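You operate a simulated robot arm through the tools that you are given. There is no shell and no other tool.

The job below is to be done with a simulated two-armed robot. You get a single attempt, and the scene is never put back.

TASK
Sand the orange wear pad to size in one pass under the belt.
Fine: belt on, push its shuttle right through, belt off; let it run down, then draw the shuttle out again.
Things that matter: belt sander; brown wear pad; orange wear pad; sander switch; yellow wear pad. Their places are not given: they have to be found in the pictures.

The check looks at the end state, three seconds after you hand in, the way a careful person would. Anything else that was tipped, shoved, dropped, spilled or broken makes it a failure.

THE ROBOT
Two 7-joint arms with fingered hands on one trunk that stands fixed in place. Base frame: the origin is at the foot of the trunk, x ahead of it, y to its left, z up; the work surface is at about z = 0.86. Readings come in m, degrees, newtons and seconds.
The left shoulder is at [0.07, 0.157, 1.414], the right one opposite. With the tool pointing down near the work surface each hand reaches from about 0.1 to 0.86 m from the base axis, measured 20 degrees to its own side. Payload 5 kg a hand.
Tool frame (each hand has its own): the origin (TCP) lies between the finger pads and is the grasp point; the fingertips stand 0.031 m ahead of it; z points along the fingers, y is the line along which they close. The gripper opens to 0.156 m; its body begins 0.088 m behind the TCP. The gripper is a hand of 4 fingers: y runs from the thumb to the fingers, the wrist lies at [0, 0, -0.249] in the tool frame, and closing takes about 1.5 s.
Orientation is that of the tool frame in the base frame, as [roll, pitch, yaw] about the fixed x, y, z axes, in that order (R = Rz(yaw) Ry(pitch) Rx(roll)). With the fingers straight down and closing along the base's y, the tool's x points along the base's -x, its y along +y and its z along -z.

THE INTERFACE
- The arms move only by the tool play_rows. It takes "left_commands", "right_commands" or both (then of equal length, played together; a hand with none holds still); each is a list of rows, each an object (a shift or turn left out is 0, a gripper value left out holds the last) with "travel": the shift along the tool's x, y, z in units of 400 mm (1.0 is 400 mm), a list of three; "angular": the turn, a rotation vector about the tool's x, y, z in units of 180 degrees (1.0 is 180 degrees), a list of three. In form: [{"travel": [dx, dy, dz], "angular": [ax, ay, az]}, ...]. A call has 1 to 20 rows; each row is the pose to reach, as a shift and turn from the pose commanded when the call began, along the tool's axes at that moment. "left_grip" and "right_grip" are, for a hand that has rows, the opening, from 0 (shut) to 1 (fully open), set as the call begins (left out, the last holds). A call with a number of a shift or a turn outside -1 to 1 is refused whole. Each row takes 0.2 s and may step no farther than 0.05 m and 8.6 degrees from the row before; otherwise, or with a gripper value out of range, the whole call is refused. Where a pose cannot be reached the arm comes as near as it can. A force on the tool above 40 N (or 10 N above the force at the start of the call, whichever is more), or a blocked arm, ends the call early, and 0.2 s more pass. Each finger travels about 0.108 m/s and halts on what it meets, pressing with about 30 N; the grip force reading is that of the motor and also rises with nothing between the fingers. The clock runs only during rows and for 0.2 s after the last one: add rows that repeat a pose to give the fingers time. It gives the time, the measured TCP pose, the force on the tool (base axes), the opening and the grip force at its end, in the units of the frame above (readings bear some noise), with the torque about the TCP (base axes, N m) and any sound that the robot's microphone picked up.
- Cameras (640 x 400 px; columns grow to the right, rows downward): "scene" is now at [0.1219, 0.0204, 1.6342]; the picture's right is [0.27, -0.96, 0.00], its down [-0.63, -0.17, -0.76] and it looks along [0.73, 0.20, -0.65] (base axes); focal length 365 px, centre (320, 200). "left" rides on the left gripper at [-0.072, 0.002, -0.111] in its tool frame; the picture's right is [-0.02, -1.00, 0.00], its down [0.84, -0.02, -0.54] and it looks along [0.54, -0.01, 0.84] (tool axes); focal length 234 px, centre (320, 200). "right" rides on the right gripper at [0.072, 0.002, -0.111] in its tool frame; the picture's right is [-0.02, 1.00, 0.00], its down [-0.84, -0.02, -0.54] and it looks along [-0.54, -0.01, 0.84] (tool axes); focal length 234 px, centre (320, 200).
- snapshot(camera): a new picture of that camera. It takes no simulated time.
- lift_body(by): slides the trunk up (or, below 0, down) by that many m; the arms and the scene camera ride with it, the base frame stays. It gives what a move gives, with no picture.
- move_fingers(finger1, finger2, finger3, thumb_bend, hand): sets how far each is bent, from 0 (flat) to 1 (curled in); at 0.3 the hand is open as for a grip, at 0.7 the pads meet at the TCP. One left out holds its place. A second passes; each finger stops where it meets its share of the squeeze, and holds until it gets a number again. A gripper value or a shape takes the hand back. It gives what a move gives, with no picture; readings hold the bend of each and the force on the fingers (four entries, about 0 where the hand has none), thumb and palm.
- grasp_type(shape, hand): the hand has 4 fingers and takes this shape, open, in about a second: jaw (thumb against the fingers, like two jaws); tri (thumb and two fingers); tip (a fingertip pinch); poke (one finger out to press); point (the index stretched); flat (the hand flat); cup (the hand cupped); fist (a fist). The gripper value then closes the fingers along that shape, each until it touches; the sizes above hold for jaw. It gives what a move gives, with no picture.
- head_to(pan, tilt): turns the head with the scene camera to pan (to the left, within 86 degrees either way) and tilt (down, from -29 to 69), counted from straight ahead of the robot. It gives what a move gives.
- probe_pixels(camera, pixels): for up to 12 pixels [column, row] of the newest picture of that camera ("zoom" is the newest enlarged one), the place [x, y, z] in the base frame of the surface seen there, good to about 0.002 m, but the place of the scene camera against the robot may be out by one fixed shift of up to 0.012 m in any direction. It takes no simulated time.
- zoom(camera, box): a new picture of the part [left, top, right, bottom] of that camera's present view, enlarged. It takes no simulated time.
- job_done(): hands the job in; it is judged then, once.

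Leave the grippers open and the arms clear of the work at the hand-in unless told otherwise.

The tools are called after "Call:" by a JSON object that holds its "api" and its "payload". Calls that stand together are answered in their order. play_rows: Moves the arms, as the interface text tells. Its arguments: {"type":"object","properties":{"left_commands":{"type":"array","items":{"type":"object","properties":{"travel":{"type":"array","items":{"type":"number"}},"angular":{"type":"array","items":{"type":"number"}}}}},"left_grip":{"type":"number"},"right_commands":{"type":"array","items":{"type":"object","properties":{"travel":{"type":"array","items":{"type":"number"}},"angular":{"type":"array","items":{"type":"number"}}}}},"right_grip":{"type":"number"}},"required":[]} The other tools are called the same way: lift_body (by) moves the trunk up or down; grasp_type (shape, hand) gives the hand a shape; move_fingers (finger1, finger2, finger3, thumb_bend, hand) moves the fingers one by one; head_to (pan, tilt) turns the head that bears the scene camera; snapshot (camera) takes a picture; probe_pixels (camera, pixels) gives the place of the surface under pixels of a picture; zoom (camera, box) takes an enlarged picture of a part of a camera's view; job_done () hands the job in.

At the start:

```text
time: 0.0
left_position: [0.4779, 0.3506, 1.3709]
left_ee_rot: [-180.0, 0.0, -179.9]
left_contact_force: [0.1, 0.8, -0.9]
left_ft_torque: [0.01, 0.02, -0.04]
left_opening: 0.156
left_grasp_force: 0.1
left_shape: jaw
left_bend: [0.3, 0.3, 0.3, 0.3]
left_finger forces: [0.1, 0.0, 0.1, 0.1, 0.0, 0.1]
right_position: [0.6043, -0.0808, 1.3055]
right_ee_rot: [-180.0, -0.1, 180.0]
right_contact_force: [-0.3, 0.9, 0.4]
right_ft_torque: [0.01, -0.02, 0.02]
right_opening: 0.1557
right_grasp_force: 0.2
right_shape: jaw
right_bend: [0.3, 0.3, 0.3, 0.3]
right_finger forces: [0.0, 0.0, 0.0, 0.1, 0.0, 0.0]
trunk travel left (down, up): [-0.8, 0.14]
head pan, tilt (commanded): [15.5, 40.5]
```

scene: 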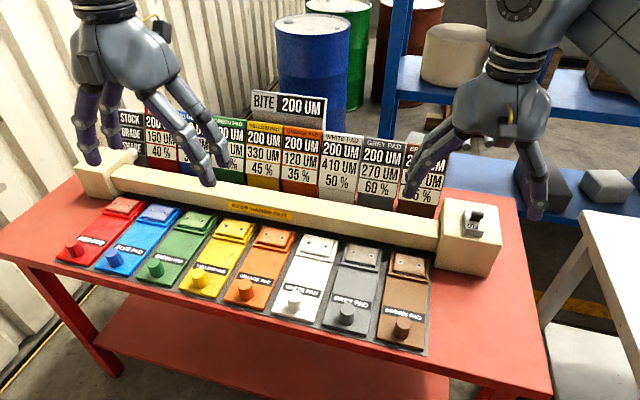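
right: 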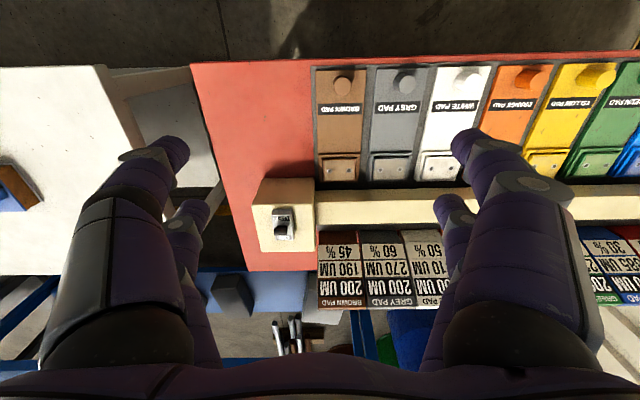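
left: 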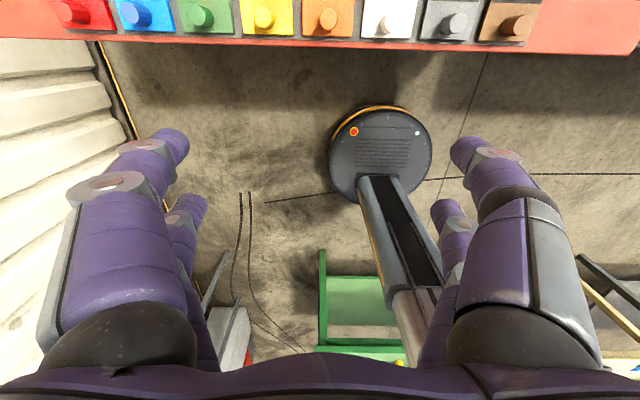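

I see a red bench with a row of eight coloured shuttles (orange one around (263,265)), a cream belt housing over them, and a switch on a block at (473,220). I'll zoom in to read the placards, the shuttles and the switch.

Call:
{"api": "zoom", "payload": {"camera": "scene", "box": [110, 80, 460, 220]}}

Call:
{"api": "zoom", "payload": {"camera": "scene", "box": [160, 190, 440, 360]}}

Call:
{"api": "zoom", "payload": {"camera": "scene", "box": [420, 180, 520, 290]}}

```text
1.83 times, centred on (285, 150) of scene
```

zoom: 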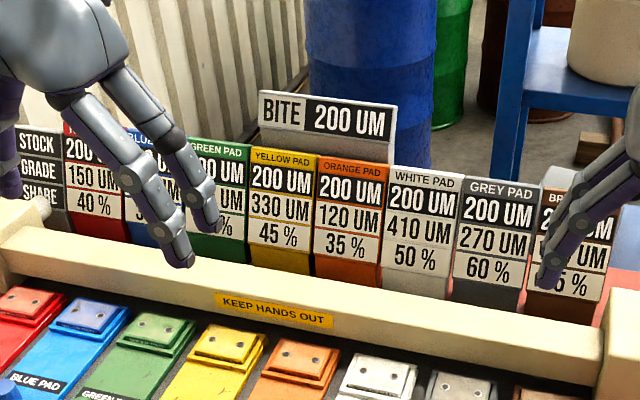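

```text
2.29 times, centred on (300, 275) of scene
```

zoom: 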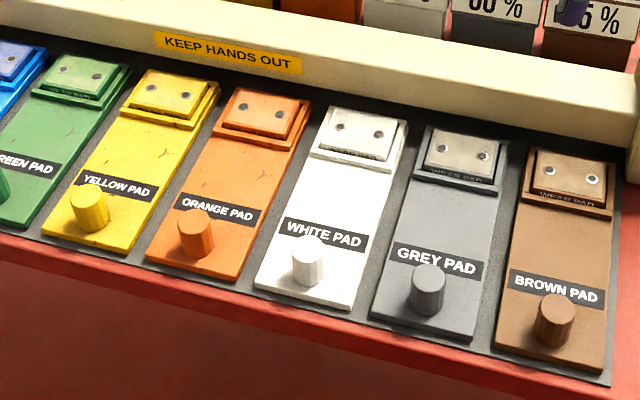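

```text
3.64 times, centred on (470, 235) of scene
```

zoom: 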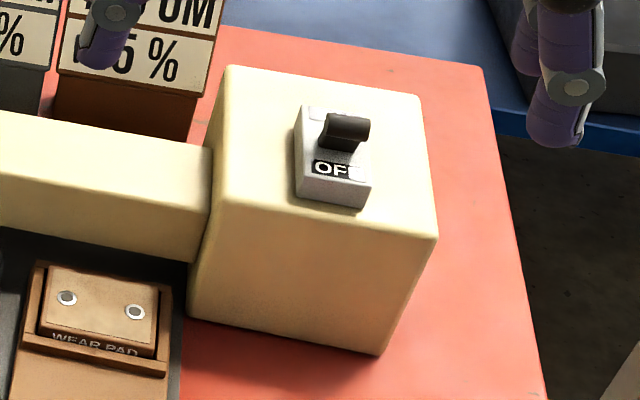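

The placards read: orange pad stock 200 UM, grade 120 UM, share 35 %; bite 200 UM. The switch shows OFF. Now I'll probe key points: knob of the orange shuttle (246,290), its pad (273,238), board edges, housing, and switch.

Call:
{"api": "probe_pixels", "payload": {"camera": "scene", "pixels": [[246, 284], [246, 295], [240, 310], [273, 238], [262, 262], [201, 275], [293, 296], [300, 212], [300, 225], [475, 213], [473, 226], [452, 215]]}}

Call:
{"api": "zoom", "payload": {"camera": "scene", "box": [445, 195, 505, 245]}}

Call:
{"api": "zoom", "payload": {"camera": "right", "box": [240, 160, 340, 260]}}

Call:
{"api": "zoom", "payload": {"camera": "right", "box": [440, 50, 640, 200]}}

```text
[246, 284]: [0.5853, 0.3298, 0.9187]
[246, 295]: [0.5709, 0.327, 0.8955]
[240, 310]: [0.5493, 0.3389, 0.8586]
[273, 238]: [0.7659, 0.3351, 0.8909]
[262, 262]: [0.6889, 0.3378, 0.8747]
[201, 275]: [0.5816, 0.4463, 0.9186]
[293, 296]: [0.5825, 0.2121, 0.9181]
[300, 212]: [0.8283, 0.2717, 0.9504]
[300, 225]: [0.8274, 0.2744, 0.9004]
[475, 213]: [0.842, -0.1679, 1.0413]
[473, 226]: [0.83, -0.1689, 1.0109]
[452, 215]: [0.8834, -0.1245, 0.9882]
```

```text
8.00 times, centred on (475, 220) of scene
```

zoom: 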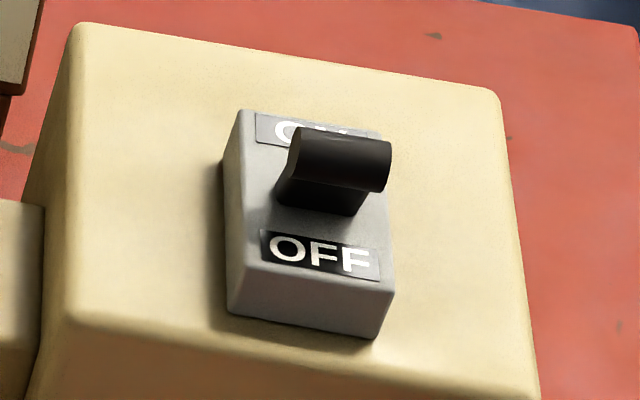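

```text
4.00 times, centred on (290, 210) of right
```

zoom: 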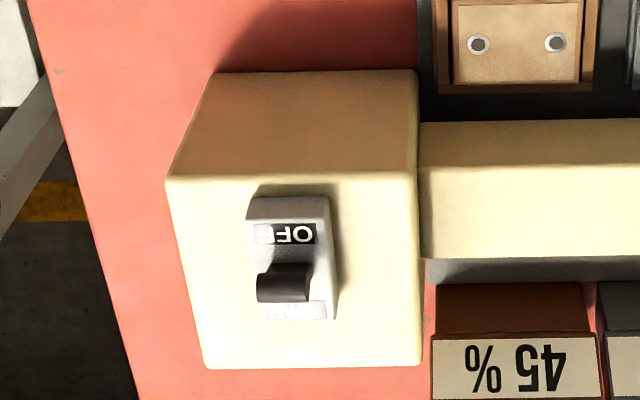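

```text
2.67 times, centred on (540, 125) of right
```

zoom: 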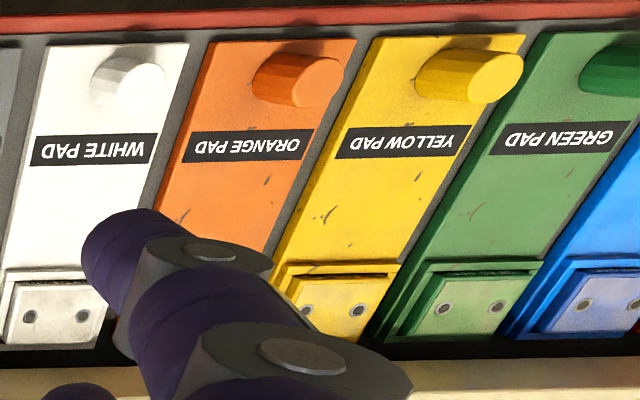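

I'll cross-check positions with the right wrist camera (newest zoom is of the right camera): orange knob top (318,80), yellow knob top (490,80), white knob top (128,88), labels and shuttle edges.

Call:
{"api": "probe_pixels", "payload": {"camera": "zoom", "pixels": [[318, 80], [295, 80], [342, 80], [318, 98], [490, 80], [128, 88], [200, 60], [350, 48], [225, 200], [320, 325], [10, 350], [55, 310]]}}

Call:
{"api": "probe_pixels", "payload": {"camera": "right", "pixels": [[282, 212], [282, 224], [280, 233], [262, 200], [300, 200], [270, 180], [400, 195], [400, 210], [400, 222], [339, 168], [345, 85], [290, 240]]}}

```text
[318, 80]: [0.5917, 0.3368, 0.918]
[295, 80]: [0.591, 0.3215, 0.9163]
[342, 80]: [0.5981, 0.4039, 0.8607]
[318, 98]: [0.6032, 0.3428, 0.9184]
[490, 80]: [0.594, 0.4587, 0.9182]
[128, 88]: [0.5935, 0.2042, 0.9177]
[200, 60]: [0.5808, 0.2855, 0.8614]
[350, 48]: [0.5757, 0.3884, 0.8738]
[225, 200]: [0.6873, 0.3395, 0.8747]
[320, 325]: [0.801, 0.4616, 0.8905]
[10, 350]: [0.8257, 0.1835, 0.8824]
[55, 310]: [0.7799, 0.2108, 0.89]
```

```text
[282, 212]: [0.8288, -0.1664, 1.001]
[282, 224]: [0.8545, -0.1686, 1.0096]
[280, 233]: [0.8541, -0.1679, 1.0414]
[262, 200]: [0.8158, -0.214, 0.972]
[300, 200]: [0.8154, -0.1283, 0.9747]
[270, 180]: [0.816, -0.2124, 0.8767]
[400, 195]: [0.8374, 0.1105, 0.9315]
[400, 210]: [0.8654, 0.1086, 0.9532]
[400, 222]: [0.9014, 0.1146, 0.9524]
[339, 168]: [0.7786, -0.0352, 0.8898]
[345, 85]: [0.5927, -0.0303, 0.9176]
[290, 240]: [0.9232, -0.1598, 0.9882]
```

Wrist and scene cameras agree in z, differ by about 1 cm in x (scene reads low). I'll zoom closely into the switch with the right camera and probe the lever and the switch body.

Call:
{"api": "zoom", "payload": {"camera": "right", "box": [262, 198, 310, 246]}}

```text
8.33 times, centred on (286, 222) of right
```

zoom: 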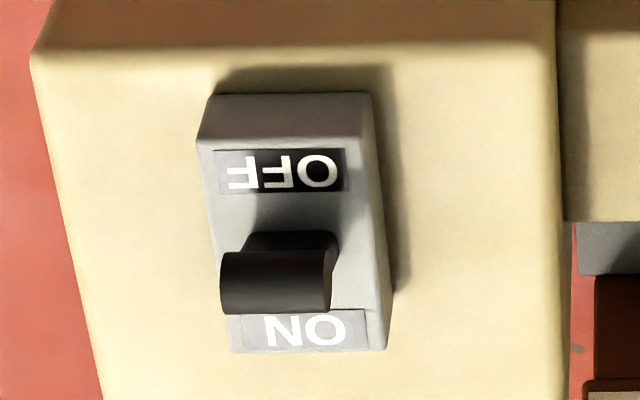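

Call:
{"api": "probe_pixels", "payload": {"camera": "zoom", "pixels": [[285, 120], [285, 145], [285, 200], [285, 240], [285, 260], [285, 280], [285, 305], [300, 340], [230, 285], [320, 285], [215, 200], [370, 200]]}}

```text
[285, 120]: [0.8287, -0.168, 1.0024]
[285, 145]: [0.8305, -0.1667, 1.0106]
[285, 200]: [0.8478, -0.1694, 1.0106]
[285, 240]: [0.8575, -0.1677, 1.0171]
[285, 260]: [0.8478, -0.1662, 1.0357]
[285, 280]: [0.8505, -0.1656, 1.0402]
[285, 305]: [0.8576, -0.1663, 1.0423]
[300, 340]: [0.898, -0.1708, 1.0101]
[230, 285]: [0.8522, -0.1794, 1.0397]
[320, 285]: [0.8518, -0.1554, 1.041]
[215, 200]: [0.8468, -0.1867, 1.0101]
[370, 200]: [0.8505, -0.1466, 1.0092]
```

The lever cap is at about (0.854,-0.167,1.035) and its foot is about x 0.866, so it leans toward the robot, to OFF; ON is away from the robot (+x). Now I'll look at the hands' finger arrangement.

Call:
{"api": "zoom", "payload": {"camera": "scene", "box": [380, 0, 600, 230]}}

Call:
{"api": "zoom", "payload": {"camera": "scene", "box": [50, 0, 260, 200]}}

Call:
{"api": "snapshot", "payload": {"camera": "right"}}

```text
1.74 times, centred on (490, 115) of scene
```

zoom: 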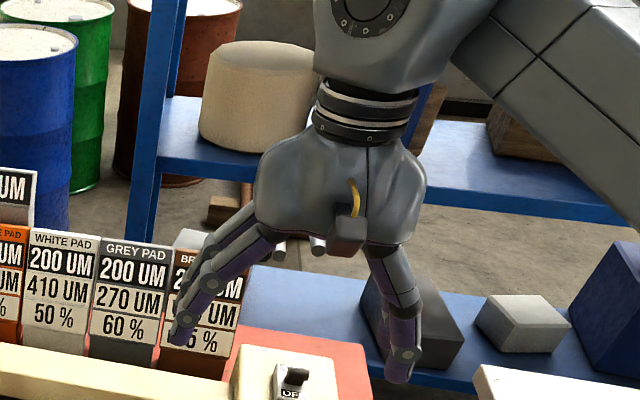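

```text
2.00 times, centred on (155, 100) of scene
```

zoom: 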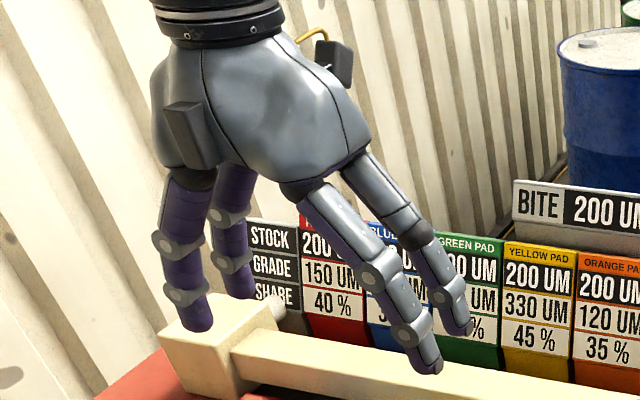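

```text
taken
```

right: 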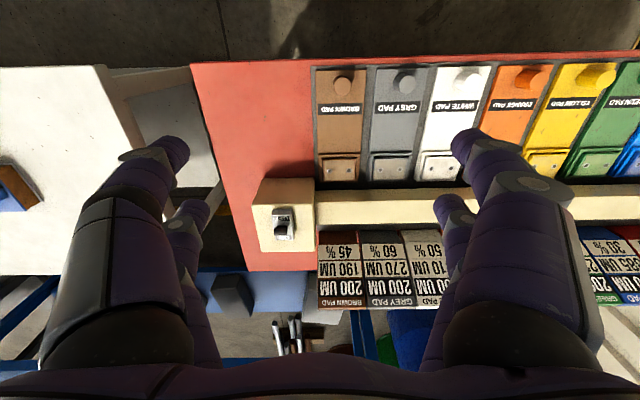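

I'll probe the right hand's fingertips in its own camera to learn finger spacing: (170,150), (192,208), (470,145), (448,205).

Call:
{"api": "probe_pixels", "payload": {"camera": "right", "pixels": [[172, 148], [190, 208], [468, 145], [446, 205], [130, 158], [520, 185], [150, 200], [480, 230]]}}

Call:
{"api": "snapshot", "payload": {"camera": "left"}}

Call:
{"api": "probe_pixels", "payload": {"camera": "left", "pixels": [[170, 150], [190, 210], [470, 150], [450, 210]]}}

```text
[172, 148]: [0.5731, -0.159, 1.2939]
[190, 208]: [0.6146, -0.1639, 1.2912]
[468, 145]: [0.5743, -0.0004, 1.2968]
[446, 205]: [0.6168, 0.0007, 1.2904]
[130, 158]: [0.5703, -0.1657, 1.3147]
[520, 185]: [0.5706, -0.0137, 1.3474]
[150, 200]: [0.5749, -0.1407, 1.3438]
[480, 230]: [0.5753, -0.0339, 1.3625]
```

```text
taken
```

left: 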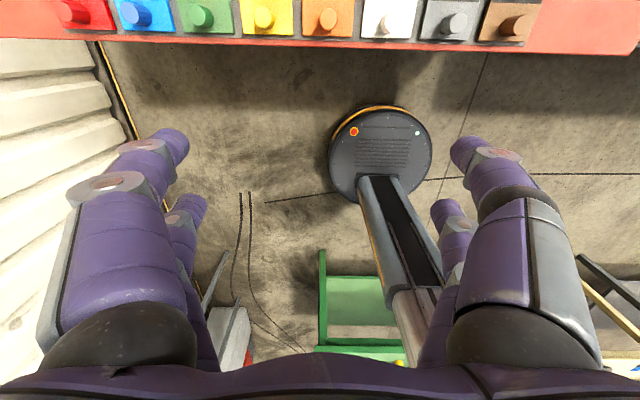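

```text
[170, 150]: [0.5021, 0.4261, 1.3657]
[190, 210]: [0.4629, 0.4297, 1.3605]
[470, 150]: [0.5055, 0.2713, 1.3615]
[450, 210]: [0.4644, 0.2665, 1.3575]
```

Each hand has two digits per side, about 0.042 m apart along tool x — good for caging both a knob and a lever. I'll check the placards' heights and the housing depth to know the free space: BITE sign (290,105), orange placard (301,150), the far end of housing (100,175).

Call:
{"api": "probe_pixels", "payload": {"camera": "scene", "pixels": [[285, 93], [285, 120], [300, 130], [302, 185], [250, 185], [250, 200], [230, 198], [100, 160], [270, 205], [273, 190], [346, 190], [380, 200]]}}

```text
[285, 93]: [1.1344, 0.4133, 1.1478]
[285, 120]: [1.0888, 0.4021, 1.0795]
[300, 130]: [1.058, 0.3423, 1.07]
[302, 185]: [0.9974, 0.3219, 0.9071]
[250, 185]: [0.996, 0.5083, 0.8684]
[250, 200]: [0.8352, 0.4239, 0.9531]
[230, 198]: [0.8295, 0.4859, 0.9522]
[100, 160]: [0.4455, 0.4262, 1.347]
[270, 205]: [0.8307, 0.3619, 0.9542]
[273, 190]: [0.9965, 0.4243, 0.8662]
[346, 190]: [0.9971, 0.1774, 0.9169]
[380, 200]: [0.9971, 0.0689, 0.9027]
```

Space is clear: placards stand beyond x≈1.0. I'll move the left hand to about (0.75, 0.34, 1.20), so that its camera looks back on the orange shuttle.

Call:
{"api": "play_rows", "payload": {"left_commands": [{"travel": [-0.09, 0, 0.06]}, {"travel": [-0.18, 0, 0.12]}, {"travel": [-0.27, -0.01, 0.18]}, {"travel": [-0.36, -0.02, 0.24]}, {"travel": [-0.45, -0.02, 0.29]}, {"travel": [-0.54, -0.0275, 0.34]}, {"travel": [-0.62, -0.0275, 0.39]}, {"travel": [-0.68, -0.0275, 0.4275]}, {"travel": [-0.68, -0.0275, 0.4275]}]}}

Call:
{"api": "snapshot", "payload": {"camera": "left"}}

Call:
{"api": "snapshot", "payload": {"camera": "scene"}}

```text
time: 2.0
left_position: [0.7482, 0.3402, 1.2004]
left_ee_rot: [180.0, 0.0, -180.0]
left_contact_force: [0.7, 0.1, 0.2]
left_ft_torque: [-0.01, -0.03, -0.02]
left_opening: 0.1558
left_grasp_force: 0.1
left_shape: jaw
left_bend: [0.3, 0.3, 0.3, 0.3]
left_finger forces: [0.0, 0.0, 0.0, 0.0, 0.0, 0.1]
right_position: [0.6031, -0.0799, 1.3056]
right_ee_rot: [-180.0, 0.1, -180.0]
right_contact_force: [-0.6, 0.1, 0.6]
right_ft_torque: [0.0, -0.02, -0.04]
right_opening: 0.1561
right_grasp_force: 0.1
right_shape: jaw
right_bend: [0.3, 0.3, 0.3, 0.3]
right_finger forces: [0.1, 0.0, 0.1, 0.0, 0.0, 0.0]
trunk travel left (down, up): [-0.8, 0.14]
head pan, tilt (commanded): [15.5, 40.5]
```

```text
taken
```

left: 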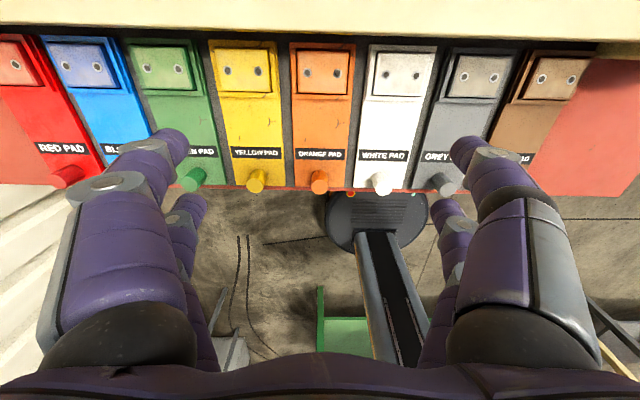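

```text
taken
```

scene: 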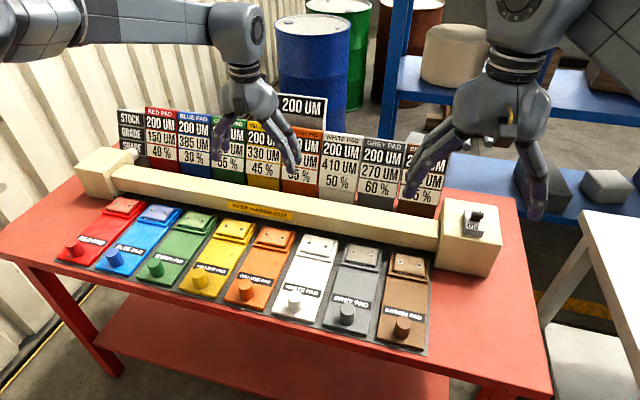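

The left camera now sees the orange shuttle at (320,125), knob at (319,180). I'll zoom in there and probe.

Call:
{"api": "zoom", "payload": {"camera": "left", "box": [240, 20, 400, 200]}}

```text
2.22 times, centred on (320, 110) of left
```

zoom: 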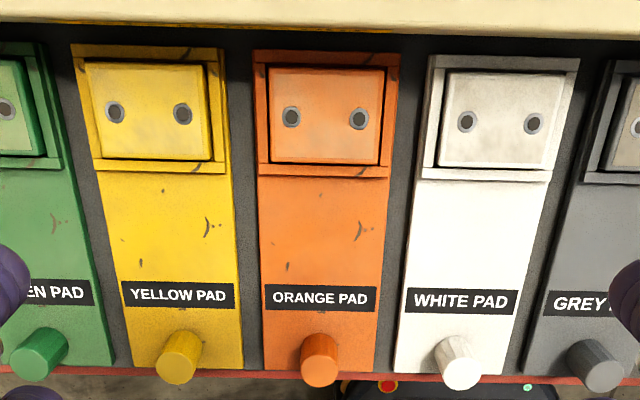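

Call:
{"api": "probe_pixels", "payload": {"camera": "zoom", "pixels": [[319, 372], [305, 372], [334, 372], [319, 380], [319, 362], [319, 350], [319, 338], [265, 365], [375, 365], [258, 60], [396, 60], [319, 178]]}}

Call:
{"api": "probe_pixels", "payload": {"camera": "scene", "pixels": [[246, 280], [246, 283], [246, 287], [240, 283], [251, 283], [264, 254], [258, 232], [290, 238]]}}

```text
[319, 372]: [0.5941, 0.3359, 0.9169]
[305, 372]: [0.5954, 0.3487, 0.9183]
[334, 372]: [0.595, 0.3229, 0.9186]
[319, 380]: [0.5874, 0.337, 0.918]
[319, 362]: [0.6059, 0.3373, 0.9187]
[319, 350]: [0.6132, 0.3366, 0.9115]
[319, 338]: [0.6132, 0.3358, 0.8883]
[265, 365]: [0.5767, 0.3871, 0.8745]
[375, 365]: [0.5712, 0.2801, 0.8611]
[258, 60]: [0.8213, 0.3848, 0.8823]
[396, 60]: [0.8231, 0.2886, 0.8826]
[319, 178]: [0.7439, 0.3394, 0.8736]
```

```text
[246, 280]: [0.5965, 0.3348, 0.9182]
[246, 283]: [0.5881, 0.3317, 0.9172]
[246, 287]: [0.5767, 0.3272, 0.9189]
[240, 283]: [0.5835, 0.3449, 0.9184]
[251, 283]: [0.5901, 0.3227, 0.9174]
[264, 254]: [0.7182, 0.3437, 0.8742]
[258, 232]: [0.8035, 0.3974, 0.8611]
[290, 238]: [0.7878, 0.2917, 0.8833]
```

Orange knob measured: centre ≈ (0.596, 0.336), radius ≈ 0.017, top z 0.918, shuttle top 0.874; housing face at x≈0.837. To gain reach for both arms I'll lower the trunk by 0.12 m (hands stay well above everything).

Call:
{"api": "lift_body", "payload": {"by": -0.12}}

```text
time: 3.5
left_position: [0.7491, 0.3405, 1.0811]
left_ee_rot: [-179.9, 0.0, -180.0]
left_contact_force: [0.9, 0.2, 0.0]
left_ft_torque: [0.03, -0.01, 0.01]
left_opening: 0.1558
left_grasp_force: 0.1
left_shape: jaw
left_bend: [0.3, 0.3, 0.3, 0.3]
left_finger forces: [0.0, 0.0, 0.0, 0.1, 0.0, 0.0]
right_position: [0.6031, -0.0815, 1.1859]
right_ee_rot: [-180.0, 0.1, 180.0]
right_contact_force: [-0.9, 0.5, -0.3]
right_ft_torque: [-0.02, 0.01, -0.03]
right_opening: 0.1556
right_grasp_force: 0.1
right_shape: jaw
right_bend: [0.3, 0.3, 0.3, 0.3]
right_finger forces: [0.0, 0.1, 0.1, 0.0, 0.0, 0.0]
trunk travel left (down, up): [-0.68, 0.26]
head pan, tilt (commanded): [15.5, 40.5]
```

Both hands read as expected. Now the left hand goes above the orange knob (0.596, 0.336, 1.00) with fingers part-closed to ~0.09 m; the right hand goes to (0.80, -0.167, 1.13), tilting 15° forward.

Call:
{"api": "play_rows", "payload": {"left_commands": [{"travel": [0.05, -0.002, 0.0]}, {"travel": [0.12, -0.004, 0.0]}, {"travel": [0.2, -0.006, 0.03]}, {"travel": [0.28, -0.008, 0.07]}, {"travel": [0.35, -0.011, 0.12]}, {"travel": [0.3825, -0.011, 0.16]}, {"travel": [0.3825, -0.011, 0.2]}, {"travel": [0.3825, -0.011, 0.2]}], "right_commands": [{"travel": [-0.06, -0.03, 0.0], "angular": [0, -0.01, 0]}, {"travel": [-0.13, -0.06, 0.01], "angular": [0, -0.02, 0]}, {"travel": [-0.2, -0.1, 0.03], "angular": [0, -0.035, 0]}, {"travel": [-0.28, -0.14, 0.06], "angular": [0, -0.05, 0]}, {"travel": [-0.36, -0.18, 0.09], "angular": [0, -0.065, 0]}, {"travel": [-0.43, -0.214, 0.12], "angular": [0, -0.08, 0]}, {"travel": [-0.4925, -0.214, 0.14], "angular": [0, -0.0833, 0]}, {"travel": [-0.4925, -0.214, 0.14], "angular": [0, -0.0833, 0]}], "left_grip": 0.58, "right_grip": 0.55}}

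Call:
{"api": "snapshot", "payload": {"camera": "scene"}}

Call:
{"api": "snapshot", "payload": {"camera": "left"}}

Call:
{"api": "snapshot", "payload": {"camera": "right"}}

```text
time: 5.3
left_position: [0.5946, 0.3361, 1.0006]
left_ee_rot: [180.0, 0.1, 180.0]
left_contact_force: [-1.2, 1.0, 0.5]
left_ft_torque: [0.04, -0.01, 0.02]
left_opening: 0.0909
left_grasp_force: 0.0
left_shape: jaw
left_bend: [0.72, 0.72, 0.72, 0.7]
left_finger forces: [0.0, 0.1, 0.0, 0.0, 0.0, 0.1]
right_position: [0.8005, -0.1667, 1.1299]
right_ee_rot: [180.0, 15.1, 179.9]
right_contact_force: [-1.0, -0.3, 0.2]
right_ft_torque: [0.02, -0.05, -0.01]
right_opening: 0.0863
right_grasp_force: 0.0
right_shape: jaw
right_bend: [0.72, 0.72, 0.72, 0.7]
right_finger forces: [0.1, 0.0, 0.0, 0.1, 0.0, 0.0]
trunk travel left (down, up): [-0.68, 0.26]
head pan, tilt (commanded): [15.5, 40.5]
```

```text
taken
```

scene: 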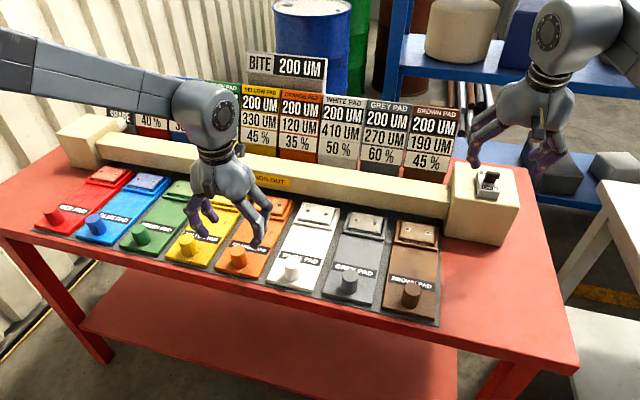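

```text
taken
```

left: 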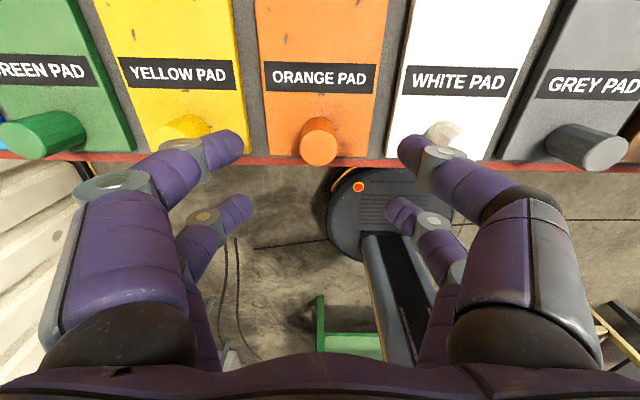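

```text
taken
```

right: 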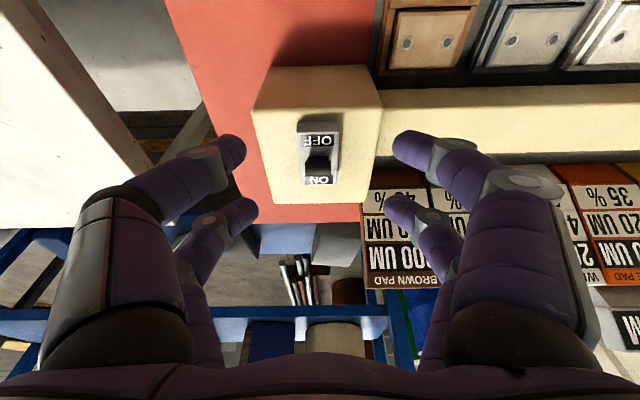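

Both hands are placed. I'll probe the left fingertips (232,145), (243,205), (410,148), (396,205) to check tip height relative to the TCP, and the switch lever in the right camera again.

Call:
{"api": "probe_pixels", "payload": {"camera": "left", "pixels": [[238, 142], [248, 203], [404, 144], [390, 203], [215, 160], [428, 165], [319, 148], [319, 130]]}}

Call:
{"api": "zoom", "payload": {"camera": "right", "box": [290, 110, 350, 200]}}

```text
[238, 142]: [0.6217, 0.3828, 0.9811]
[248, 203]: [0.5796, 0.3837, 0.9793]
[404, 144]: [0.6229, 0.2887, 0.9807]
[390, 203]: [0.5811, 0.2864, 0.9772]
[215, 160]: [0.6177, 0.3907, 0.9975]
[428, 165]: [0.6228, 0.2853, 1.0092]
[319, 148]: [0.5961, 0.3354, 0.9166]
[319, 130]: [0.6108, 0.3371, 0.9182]
```

```text
4.44 times, centred on (320, 155) of right
```

zoom: 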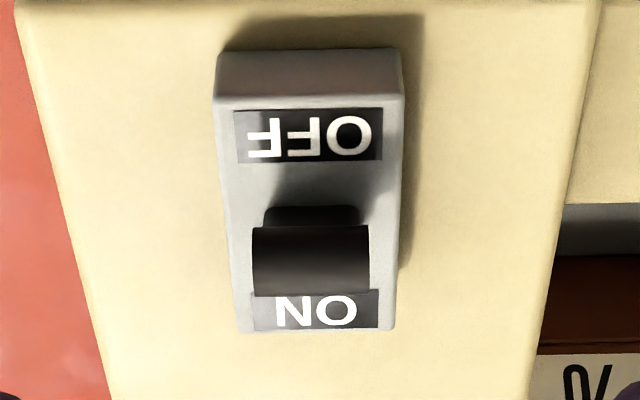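

Call:
{"api": "probe_pixels", "payload": {"camera": "zoom", "pixels": [[310, 100], [310, 190], [310, 212], [310, 235], [310, 255], [310, 280], [310, 290], [310, 328], [262, 260], [362, 260], [225, 150], [395, 150]]}}

Call:
{"api": "probe_pixels", "payload": {"camera": "right", "pixels": [[238, 142], [250, 206], [402, 144], [392, 200]]}}

```text
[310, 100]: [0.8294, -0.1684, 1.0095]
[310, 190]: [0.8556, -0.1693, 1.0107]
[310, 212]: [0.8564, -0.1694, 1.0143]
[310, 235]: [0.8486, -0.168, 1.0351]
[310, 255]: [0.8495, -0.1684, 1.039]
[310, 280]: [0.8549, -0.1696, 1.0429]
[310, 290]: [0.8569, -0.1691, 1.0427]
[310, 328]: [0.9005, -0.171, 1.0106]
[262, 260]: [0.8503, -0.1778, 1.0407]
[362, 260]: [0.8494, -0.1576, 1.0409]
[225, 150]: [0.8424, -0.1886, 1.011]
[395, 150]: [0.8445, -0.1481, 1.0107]
```

```text
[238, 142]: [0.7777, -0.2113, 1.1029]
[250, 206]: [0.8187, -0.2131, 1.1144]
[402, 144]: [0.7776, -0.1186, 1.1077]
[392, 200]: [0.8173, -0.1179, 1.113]
```

Switch lever cap centre ≈ (0.857, -0.1685, 1.0345), radius ≈ 0.0085. The left fingertips sit ≈ 0.023–0.03 ahead of the TCP. Now lowering the left hand straight down around the orange knob to TCP z ≈ 0.917, fingers still at 0.09 m.

Call:
{"api": "play_rows", "payload": {"left_commands": [{"travel": [-0.0035, 0, 0.05]}, {"travel": [-0.0035, 0, 0.1]}, {"travel": [-0.0035, 0, 0.15]}, {"travel": [-0.0035, 0, 0.18]}, {"travel": [-0.0035, 0, 0.2]}, {"travel": [-0.0035, 0, 0.209]}, {"travel": [-0.0035, 0, 0.209]}]}}

Call:
{"api": "snapshot", "payload": {"camera": "left"}}

Call:
{"api": "zoom", "payload": {"camera": "scene", "box": [140, 150, 320, 290]}}

```text
time: 6.9
left_position: [0.5959, 0.3359, 0.9168]
left_ee_rot: [180.0, 0.0, 179.9]
left_contact_force: [-0.8, -0.3, -0.6]
left_ft_torque: [-0.01, -0.02, -0.02]
left_opening: 0.0911
left_grasp_force: 0.0
left_shape: jaw
left_bend: [0.72, 0.72, 0.72, 0.7]
left_finger forces: [0.0, 0.1, 0.0, 0.0, 0.1, 0.0]
right_position: [0.799, -0.1676, 1.1302]
right_ee_rot: [-180.0, 15.1, 180.0]
right_contact_force: [0.3, 0.5, 0.0]
right_ft_torque: [-0.01, 0.02, 0.01]
right_opening: 0.0865
right_grasp_force: 0.0
right_shape: jaw
right_bend: [0.72, 0.72, 0.72, 0.7]
right_finger forces: [0.0, 0.0, 0.0, 0.0, 0.0, 0.0]
trunk travel left (down, up): [-0.68, 0.26]
head pan, tilt (commanded): [15.5, 40.5]
```

```text
taken
```

left: 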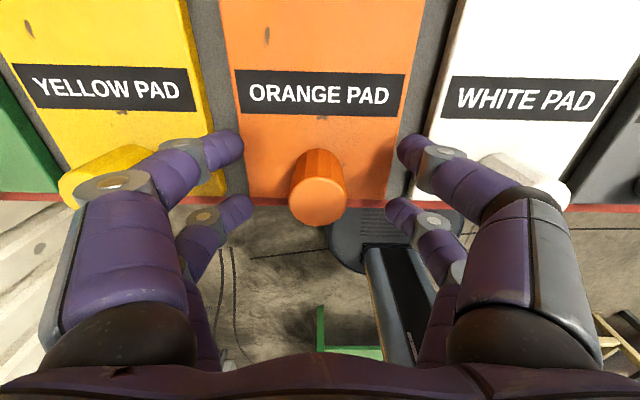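

```text
2.86 times, centred on (230, 220) of scene
```

zoom: 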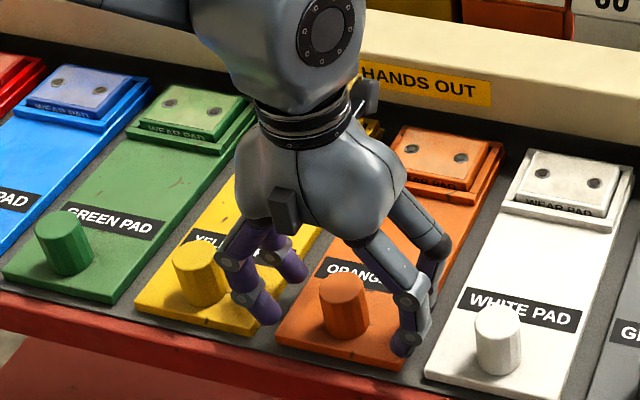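

Fingers straddle the orange knob. The left knuckles look near the yellow knob, so I'll probe them: (85,190), (110,185), (150,160), (520,200).

Call:
{"api": "probe_pixels", "payload": {"camera": "left", "pixels": [[82, 188], [110, 185], [150, 160], [60, 230], [520, 200], [560, 215], [90, 168], [232, 140], [245, 205], [404, 144], [392, 203], [318, 200]]}}

```text
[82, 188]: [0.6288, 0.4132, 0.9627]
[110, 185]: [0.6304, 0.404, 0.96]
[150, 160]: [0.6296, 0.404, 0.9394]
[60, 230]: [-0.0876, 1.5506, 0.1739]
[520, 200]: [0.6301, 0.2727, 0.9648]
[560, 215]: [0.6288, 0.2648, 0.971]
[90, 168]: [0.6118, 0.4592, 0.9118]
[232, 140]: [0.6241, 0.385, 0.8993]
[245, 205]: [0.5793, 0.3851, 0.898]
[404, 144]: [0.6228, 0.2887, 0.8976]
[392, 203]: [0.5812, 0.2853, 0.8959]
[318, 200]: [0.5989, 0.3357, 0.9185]
```

Clearances are fine (knuckles at y ≤ 0.415, yellow knob edge ≈ 0.44). Closing the left hand on the orange knob while holding still.

Call:
{"api": "play_rows", "payload": {"left_commands": [{"travel": [0, 0, 0]}, {"travel": [0, 0, 0]}, {"travel": [0, 0, 0]}, {"travel": [0, 0, 0]}, {"travel": [0, 0, 0]}, {"travel": [0, 0, 0]}, {"travel": [0, 0, 0]}], "left_grip": 0.1}}

Call:
{"api": "snapshot", "payload": {"camera": "left"}}

Call:
{"api": "zoom", "payload": {"camera": "scene", "box": [140, 150, 320, 290]}}

```text
time: 8.5
left_position: [0.5965, 0.3364, 0.9172]
left_ee_rot: [179.9, 0.0, -180.0]
left_contact_force: [0.0, -0.5, -1.1]
left_ft_torque: [0.0, -0.01, 0.0]
left_opening: 0.0158
left_grasp_force: 0.0
left_shape: jaw
left_bend: [0.72, 0.72, 0.72, 0.7]
left_finger forces: [0.1, 0.0, 0.0, 0.0, 0.1, 0.1]
right_position: [0.8004, -0.1664, 1.1285]
right_ee_rot: [-180.0, 15.0, 179.9]
right_contact_force: [0.9, -0.2, 0.0]
right_ft_torque: [0.01, -0.02, 0.0]
right_opening: 0.0863
right_grasp_force: 0.0
right_shape: jaw
right_bend: [0.72, 0.72, 0.72, 0.7]
right_finger forces: [0.0, 0.0, 0.0, 0.0, 0.0, 0.1]
trunk travel left (down, up): [-0.68, 0.26]
head pan, tilt (commanded): [15.5, 40.5]
```

```text
taken
```

left: 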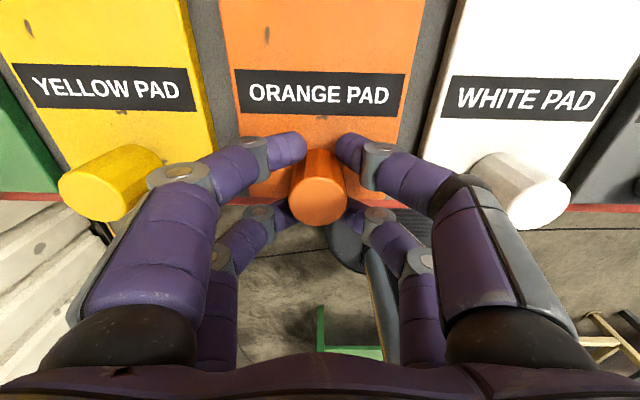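

```text
2.86 times, centred on (230, 220) of scene
```

zoom: 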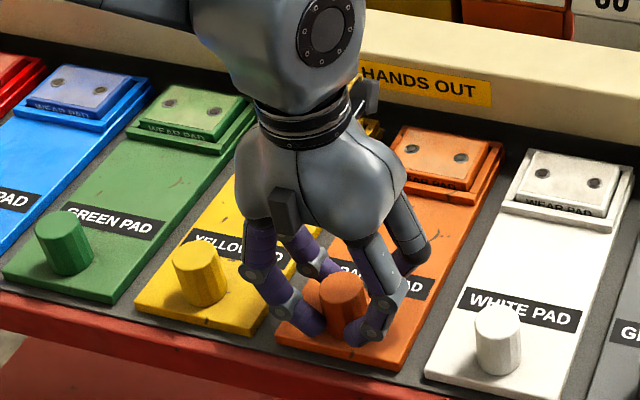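

The digits now cage the knob (two before, two behind) with no contact. I'll close fully for a snug cage.

Call:
{"api": "play_rows", "payload": {"left_commands": [{"travel": [0, 0, 0]}, {"travel": [0, 0, 0]}, {"travel": [0, 0, 0]}, {"travel": [0, 0, 0]}], "left_grip": 0.0}}

Call:
{"api": "snapshot", "payload": {"camera": "left"}}

```text
time: 9.5
left_position: [0.5968, 0.3368, 0.9164]
left_ee_rot: [-179.9, -0.1, 180.0]
left_contact_force: [-2.1, 0.4, -6.9]
left_ft_torque: [0.03, -0.07, 0.05]
left_opening: 0.0002
left_grasp_force: 30.3
left_shape: jaw
left_bend: [0.7, 0.72, 0.71, 0.69]
left_finger forces: [0.0, 21.1, 22.0, 0.0, 0.1, 0.1]
right_position: [0.8007, -0.1658, 1.1292]
right_ee_rot: [180.0, 15.1, -180.0]
right_contact_force: [0.5, 0.5, 0.5]
right_ft_torque: [0.0, 0.03, 0.01]
right_opening: 0.0861
right_grasp_force: 0.0
right_shape: jaw
right_bend: [0.72, 0.72, 0.72, 0.7]
right_finger forces: [0.0, 0.0, 0.1, 0.0, 0.0, 0.0]
trunk travel left (down, up): [-0.68, 0.26]
head pan, tilt (commanded): [15.5, 40.5]
```

```text
taken
```

left: 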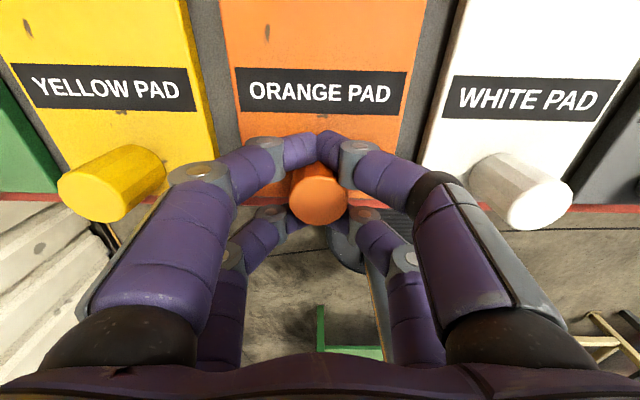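

The knob is snugly held and hasn't shifted. Now the right hand: move to the point 6 cm above the lever along its own axis, then look.

Call:
{"api": "play_rows", "payload": {"right_commands": [{"travel": [-0.04, -0.003, 0.04]}, {"travel": [-0.0755, -0.005, 0.076]}, {"travel": [-0.0755, -0.005, 0.076]}]}}

Call:
{"api": "snapshot", "payload": {"camera": "right"}}

Call:
{"api": "zoom", "payload": {"camera": "right", "box": [270, 110, 370, 210]}}

```text
time: 10.3
left_position: [0.5968, 0.3367, 0.9161]
left_ee_rot: [-179.9, 0.0, 180.0]
left_contact_force: [-0.1, 0.2, -7.2]
left_ft_torque: [0.01, -0.08, 0.02]
left_opening: 0.0
left_grasp_force: 30.1
left_shape: jaw
left_bend: [0.7, 0.72, 0.71, 0.69]
left_finger forces: [0.0, 21.6, 22.5, 0.0, 0.0, 0.0]
right_position: [0.8394, -0.1688, 1.1083]
right_ee_rot: [179.9, 14.9, 180.0]
right_contact_force: [-0.4, -0.2, 0.5]
right_ft_torque: [-0.01, -0.03, 0.0]
right_opening: 0.0863
right_grasp_force: 0.0
right_shape: jaw
right_bend: [0.72, 0.72, 0.72, 0.7]
right_finger forces: [0.0, 0.0, 0.0, 0.0, 0.0, 0.1]
trunk travel left (down, up): [-0.68, 0.26]
head pan, tilt (commanded): [15.5, 40.5]
```

```text
taken
```

right: 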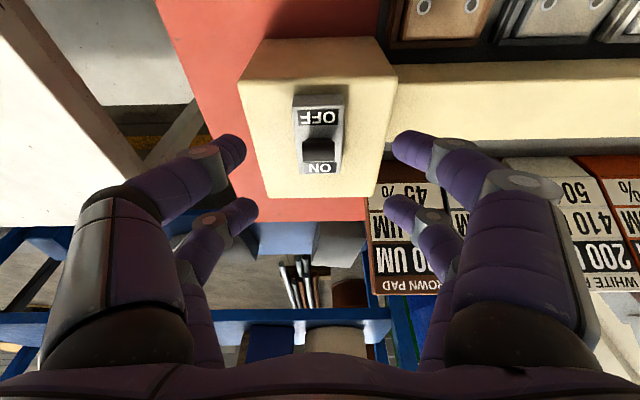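

```text
4.00 times, centred on (320, 160) of right
```

zoom: 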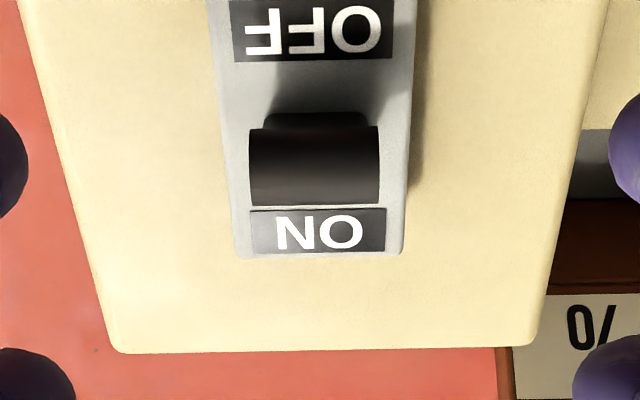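

Call:
{"api": "probe_pixels", "payload": {"camera": "zoom", "pixels": [[314, 120], [314, 133], [314, 150], [314, 165], [314, 185], [314, 200], [255, 165], [374, 165], [314, 215], [314, 255]]}}

```text
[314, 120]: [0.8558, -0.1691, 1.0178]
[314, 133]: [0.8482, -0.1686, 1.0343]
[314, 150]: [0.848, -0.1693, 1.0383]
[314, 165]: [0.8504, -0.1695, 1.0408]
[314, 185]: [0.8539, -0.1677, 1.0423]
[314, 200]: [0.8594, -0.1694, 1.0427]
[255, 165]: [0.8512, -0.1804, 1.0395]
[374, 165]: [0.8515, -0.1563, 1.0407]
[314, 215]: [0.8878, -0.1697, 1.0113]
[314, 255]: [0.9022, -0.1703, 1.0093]
```

Lever cap confirmed at (0.857,-0.169,1.034). Descending 6 cm along the tool axis with open fingers, then a look.

Call:
{"api": "play_rows", "payload": {"right_commands": [{"travel": [0, 0, 0.05]}, {"travel": [0, 0, 0.1]}, {"travel": [0, 0, 0.13]}, {"travel": [0, 0, 0.15]}, {"travel": [0, 0, 0.15]}]}}

Call:
{"api": "snapshot", "payload": {"camera": "right"}}

Call:
{"api": "zoom", "payload": {"camera": "scene", "box": [430, 90, 570, 240]}}

```text
time: 11.5
left_position: [0.5964, 0.3367, 0.9163]
left_ee_rot: [-180.0, 0.1, -180.0]
left_contact_force: [0.7, 1.4, -7.6]
left_ft_torque: [0.0, -0.07, 0.03]
left_opening: 0.0002
left_grasp_force: 29.8
left_shape: jaw
left_bend: [0.7, 0.72, 0.71, 0.69]
left_finger forces: [0.0, 21.8, 22.8, 0.0, 0.1, 0.0]
right_position: [0.8548, -0.1672, 1.0486]
right_ee_rot: [-179.9, 15.0, 180.0]
right_contact_force: [0.1, 0.1, -0.2]
right_ft_torque: [-0.03, -0.03, 0.01]
right_opening: 0.0866
right_grasp_force: 0.0
right_shape: jaw
right_bend: [0.72, 0.72, 0.72, 0.7]
right_finger forces: [0.1, 0.0, 0.0, 0.0, 0.0, 0.0]
trunk travel left (down, up): [-0.68, 0.26]
head pan, tilt (commanded): [15.5, 40.5]
```

```text
taken
```

right: 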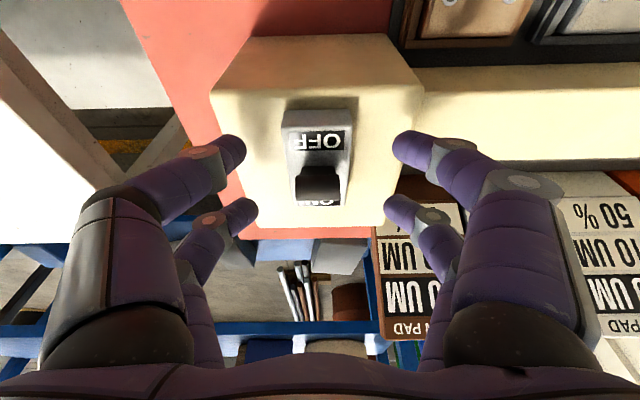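

```text
2.67 times, centred on (500, 165) of scene
```

zoom: 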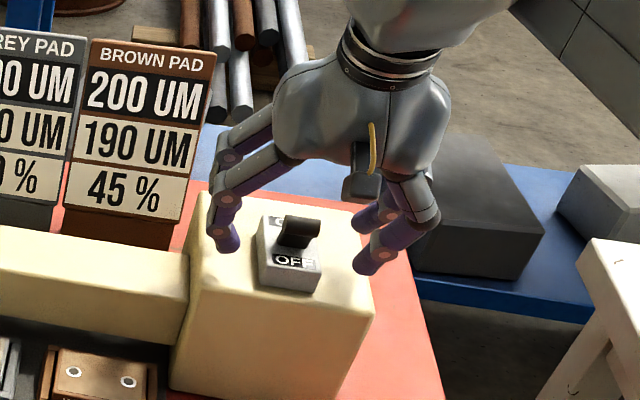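

The lever (318,182) lies between the two finger rows (rows ~150 and ~212). I'll probe the fingertips to check the cage clearance before closing.

Call:
{"api": "probe_pixels", "payload": {"camera": "right", "pixels": [[240, 142], [236, 155], [252, 203], [250, 215], [400, 146], [404, 158], [392, 204], [396, 214], [318, 172], [318, 185], [318, 197]]}}

```text
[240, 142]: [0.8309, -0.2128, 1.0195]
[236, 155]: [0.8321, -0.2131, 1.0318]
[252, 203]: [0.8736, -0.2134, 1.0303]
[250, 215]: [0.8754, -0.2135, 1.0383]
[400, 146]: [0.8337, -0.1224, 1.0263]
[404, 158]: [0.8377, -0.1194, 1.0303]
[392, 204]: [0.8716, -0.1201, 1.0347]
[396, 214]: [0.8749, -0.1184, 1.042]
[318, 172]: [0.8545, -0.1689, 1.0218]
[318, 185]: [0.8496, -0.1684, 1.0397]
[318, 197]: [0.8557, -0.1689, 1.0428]
```

The near finger row would just graze the cap's front, the far row has ~8 mm; I'll shift the right hand 3 mm toward the robot and close partly (opening ~0.016).

Call:
{"api": "play_rows", "payload": {"right_commands": [{"travel": [0.0075, 0, 0]}, {"travel": [0.0075, 0, 0]}]}}

Call:
{"api": "play_rows", "payload": {"right_commands": [{"travel": [0, 0, 0]}, {"travel": [0, 0, 0]}, {"travel": [0, 0, 0]}, {"travel": [0, 0, 0]}, {"travel": [0, 0, 0]}, {"travel": [0, 0, 0]}], "right_grip": 0.1}}

Call:
{"api": "snapshot", "payload": {"camera": "right"}}

Call:
{"api": "zoom", "payload": {"camera": "scene", "box": [430, 90, 570, 240]}}

```text
time: 12.1
left_position: [0.5968, 0.337, 0.9174]
left_ee_rot: [180.0, -0.1, -179.9]
left_contact_force: [1.0, 0.9, -9.0]
left_ft_torque: [0.03, -0.1, 0.01]
left_opening: 0.0001
left_grasp_force: 30.2
left_shape: jaw
left_bend: [0.7, 0.72, 0.71, 0.69]
left_finger forces: [0.0, 21.9, 22.8, 0.1, 0.0, 0.0]
right_position: [0.85, -0.1689, 1.048]
right_ee_rot: [-179.9, 14.8, -180.0]
right_contact_force: [0.1, 0.5, 0.6]
right_ft_torque: [0.03, 0.0, 0.01]
right_opening: 0.0864
right_grasp_force: 0.1
right_shape: jaw
right_bend: [0.72, 0.72, 0.72, 0.7]
right_finger forces: [0.0, 0.0, 0.0, 0.0, 0.1, 0.0]
trunk travel left (down, up): [-0.68, 0.26]
head pan, tilt (commanded): [15.5, 40.5]
```

```text
time: 13.5
left_position: [0.5961, 0.3378, 0.9172]
left_ee_rot: [180.0, 0.0, 180.0]
left_contact_force: [0.5, 0.8, -8.0]
left_ft_torque: [-0.01, -0.09, 0.0]
left_opening: 0.0001
left_grasp_force: 30.2
left_shape: jaw
left_bend: [0.7, 0.72, 0.71, 0.69]
left_finger forces: [0.0, 22.0, 22.8, 0.0, 0.0, 0.0]
right_position: [0.8508, -0.1675, 1.0483]
right_ee_rot: [-179.9, 15.0, 179.9]
right_contact_force: [-0.3, -0.6, -0.5]
right_ft_torque: [-0.04, 0.0, -0.01]
right_opening: 0.0114
right_grasp_force: 30.1
right_shape: jaw
right_bend: [0.72, 0.7, 0.7, 0.7]
right_finger forces: [25.5, 0.1, 0.0, 0.0, 25.4, 0.1]
trunk travel left (down, up): [-0.68, 0.26]
head pan, tilt (commanded): [15.5, 40.5]
```

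```text
taken
```

right: 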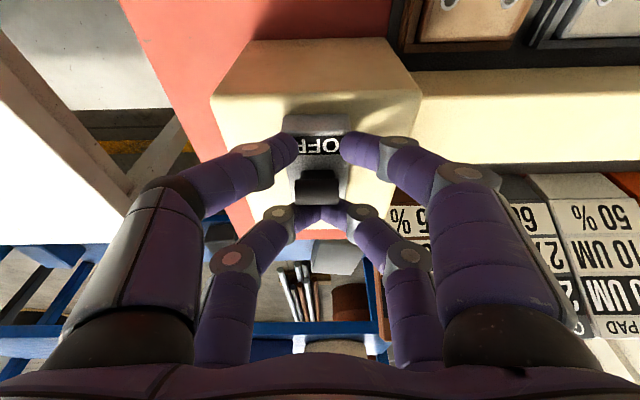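

```text
2.67 times, centred on (500, 165) of scene
```

zoom: 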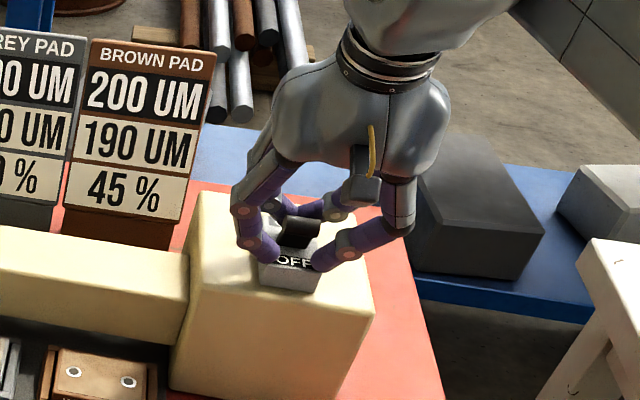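

The far pair has met behind the lever; the near pair is still ~2.5 cm apart. I'll command full closure and look again.

Call:
{"api": "play_rows", "payload": {"right_commands": [{"travel": [0, 0, 0]}, {"travel": [0, 0, 0]}, {"travel": [0, 0, 0]}, {"travel": [0, 0, 0]}], "right_grip": 0.0}}

Call:
{"api": "snapshot", "payload": {"camera": "right"}}

Call:
{"api": "zoom", "payload": {"camera": "right", "box": [250, 110, 390, 240]}}

```text
time: 14.5
left_position: [0.5971, 0.3365, 0.9162]
left_ee_rot: [180.0, -0.1, 180.0]
left_contact_force: [0.3, 0.4, -8.4]
left_ft_torque: [0.01, -0.06, 0.03]
left_opening: 0.0002
left_grasp_force: 30.1
left_shape: jaw
left_bend: [0.7, 0.72, 0.71, 0.69]
left_finger forces: [0.1, 22.2, 23.0, 0.0, 0.0, 0.0]
right_position: [0.8516, -0.168, 1.0496]
right_ee_rot: [-179.9, 14.9, -180.0]
right_contact_force: [-0.4, 0.5, 0.0]
right_ft_torque: [-0.04, 0.01, -0.02]
right_opening: 0.0113
right_grasp_force: 30.5
right_shape: jaw
right_bend: [0.72, 0.7, 0.7, 0.7]
right_finger forces: [25.4, 0.0, 0.0, 0.1, 25.5, 0.0]
trunk travel left (down, up): [-0.68, 0.26]
head pan, tilt (commanded): [15.5, 40.5]
```

```text
taken
```

right: 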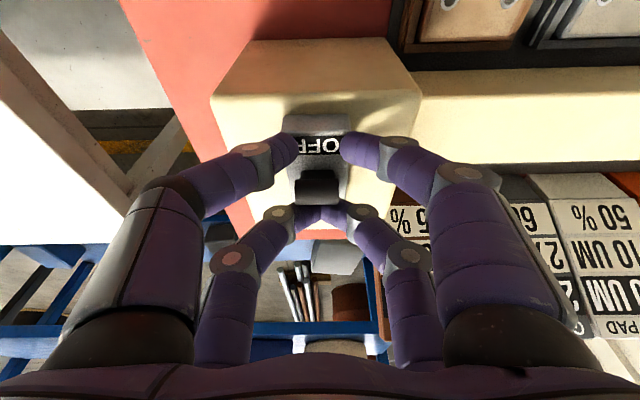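

```text
3.08 times, centred on (320, 175) of right
```

zoom: 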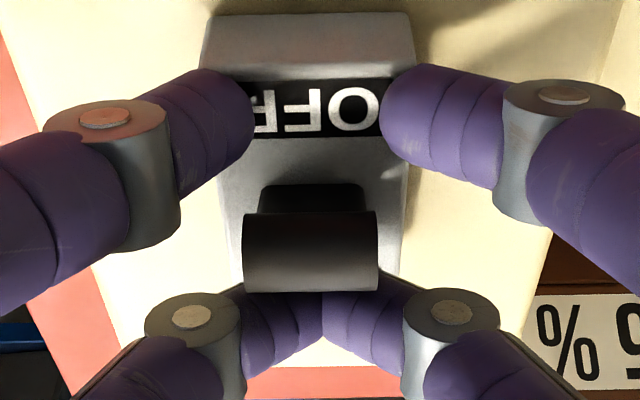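

The near pair stays ~2.6 cm apart. I'll probe near tips and neighbouring body to see what stops them.

Call:
{"api": "probe_pixels", "payload": {"camera": "zoom", "pixels": [[245, 100], [240, 140], [225, 165], [390, 100], [400, 140], [415, 165], [240, 80], [400, 75], [315, 335], [280, 330], [360, 330], [315, 240]]}}

Call:
{"api": "zoom", "payload": {"camera": "scene", "box": [470, 130, 530, 200]}}

```text
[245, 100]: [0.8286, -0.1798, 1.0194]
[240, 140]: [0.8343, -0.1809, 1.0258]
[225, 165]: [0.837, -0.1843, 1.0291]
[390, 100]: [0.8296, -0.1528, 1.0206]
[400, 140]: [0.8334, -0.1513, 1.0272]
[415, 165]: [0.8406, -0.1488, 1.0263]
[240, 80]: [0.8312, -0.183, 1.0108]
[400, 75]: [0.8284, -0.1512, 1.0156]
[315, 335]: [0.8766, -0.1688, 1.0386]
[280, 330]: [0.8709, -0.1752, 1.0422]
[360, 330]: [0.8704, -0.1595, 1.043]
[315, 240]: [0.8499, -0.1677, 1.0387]
```

```text
5.71 times, centred on (500, 165) of scene
```

zoom: 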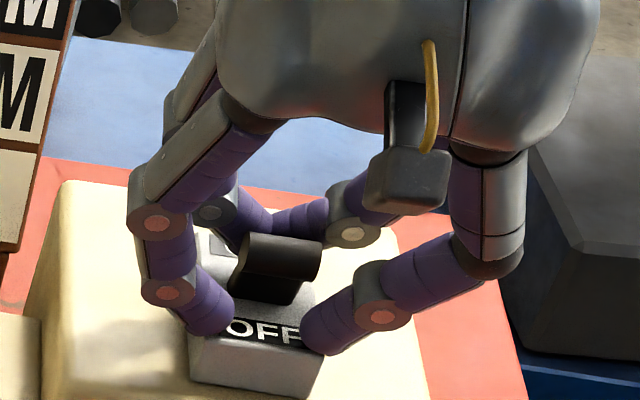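

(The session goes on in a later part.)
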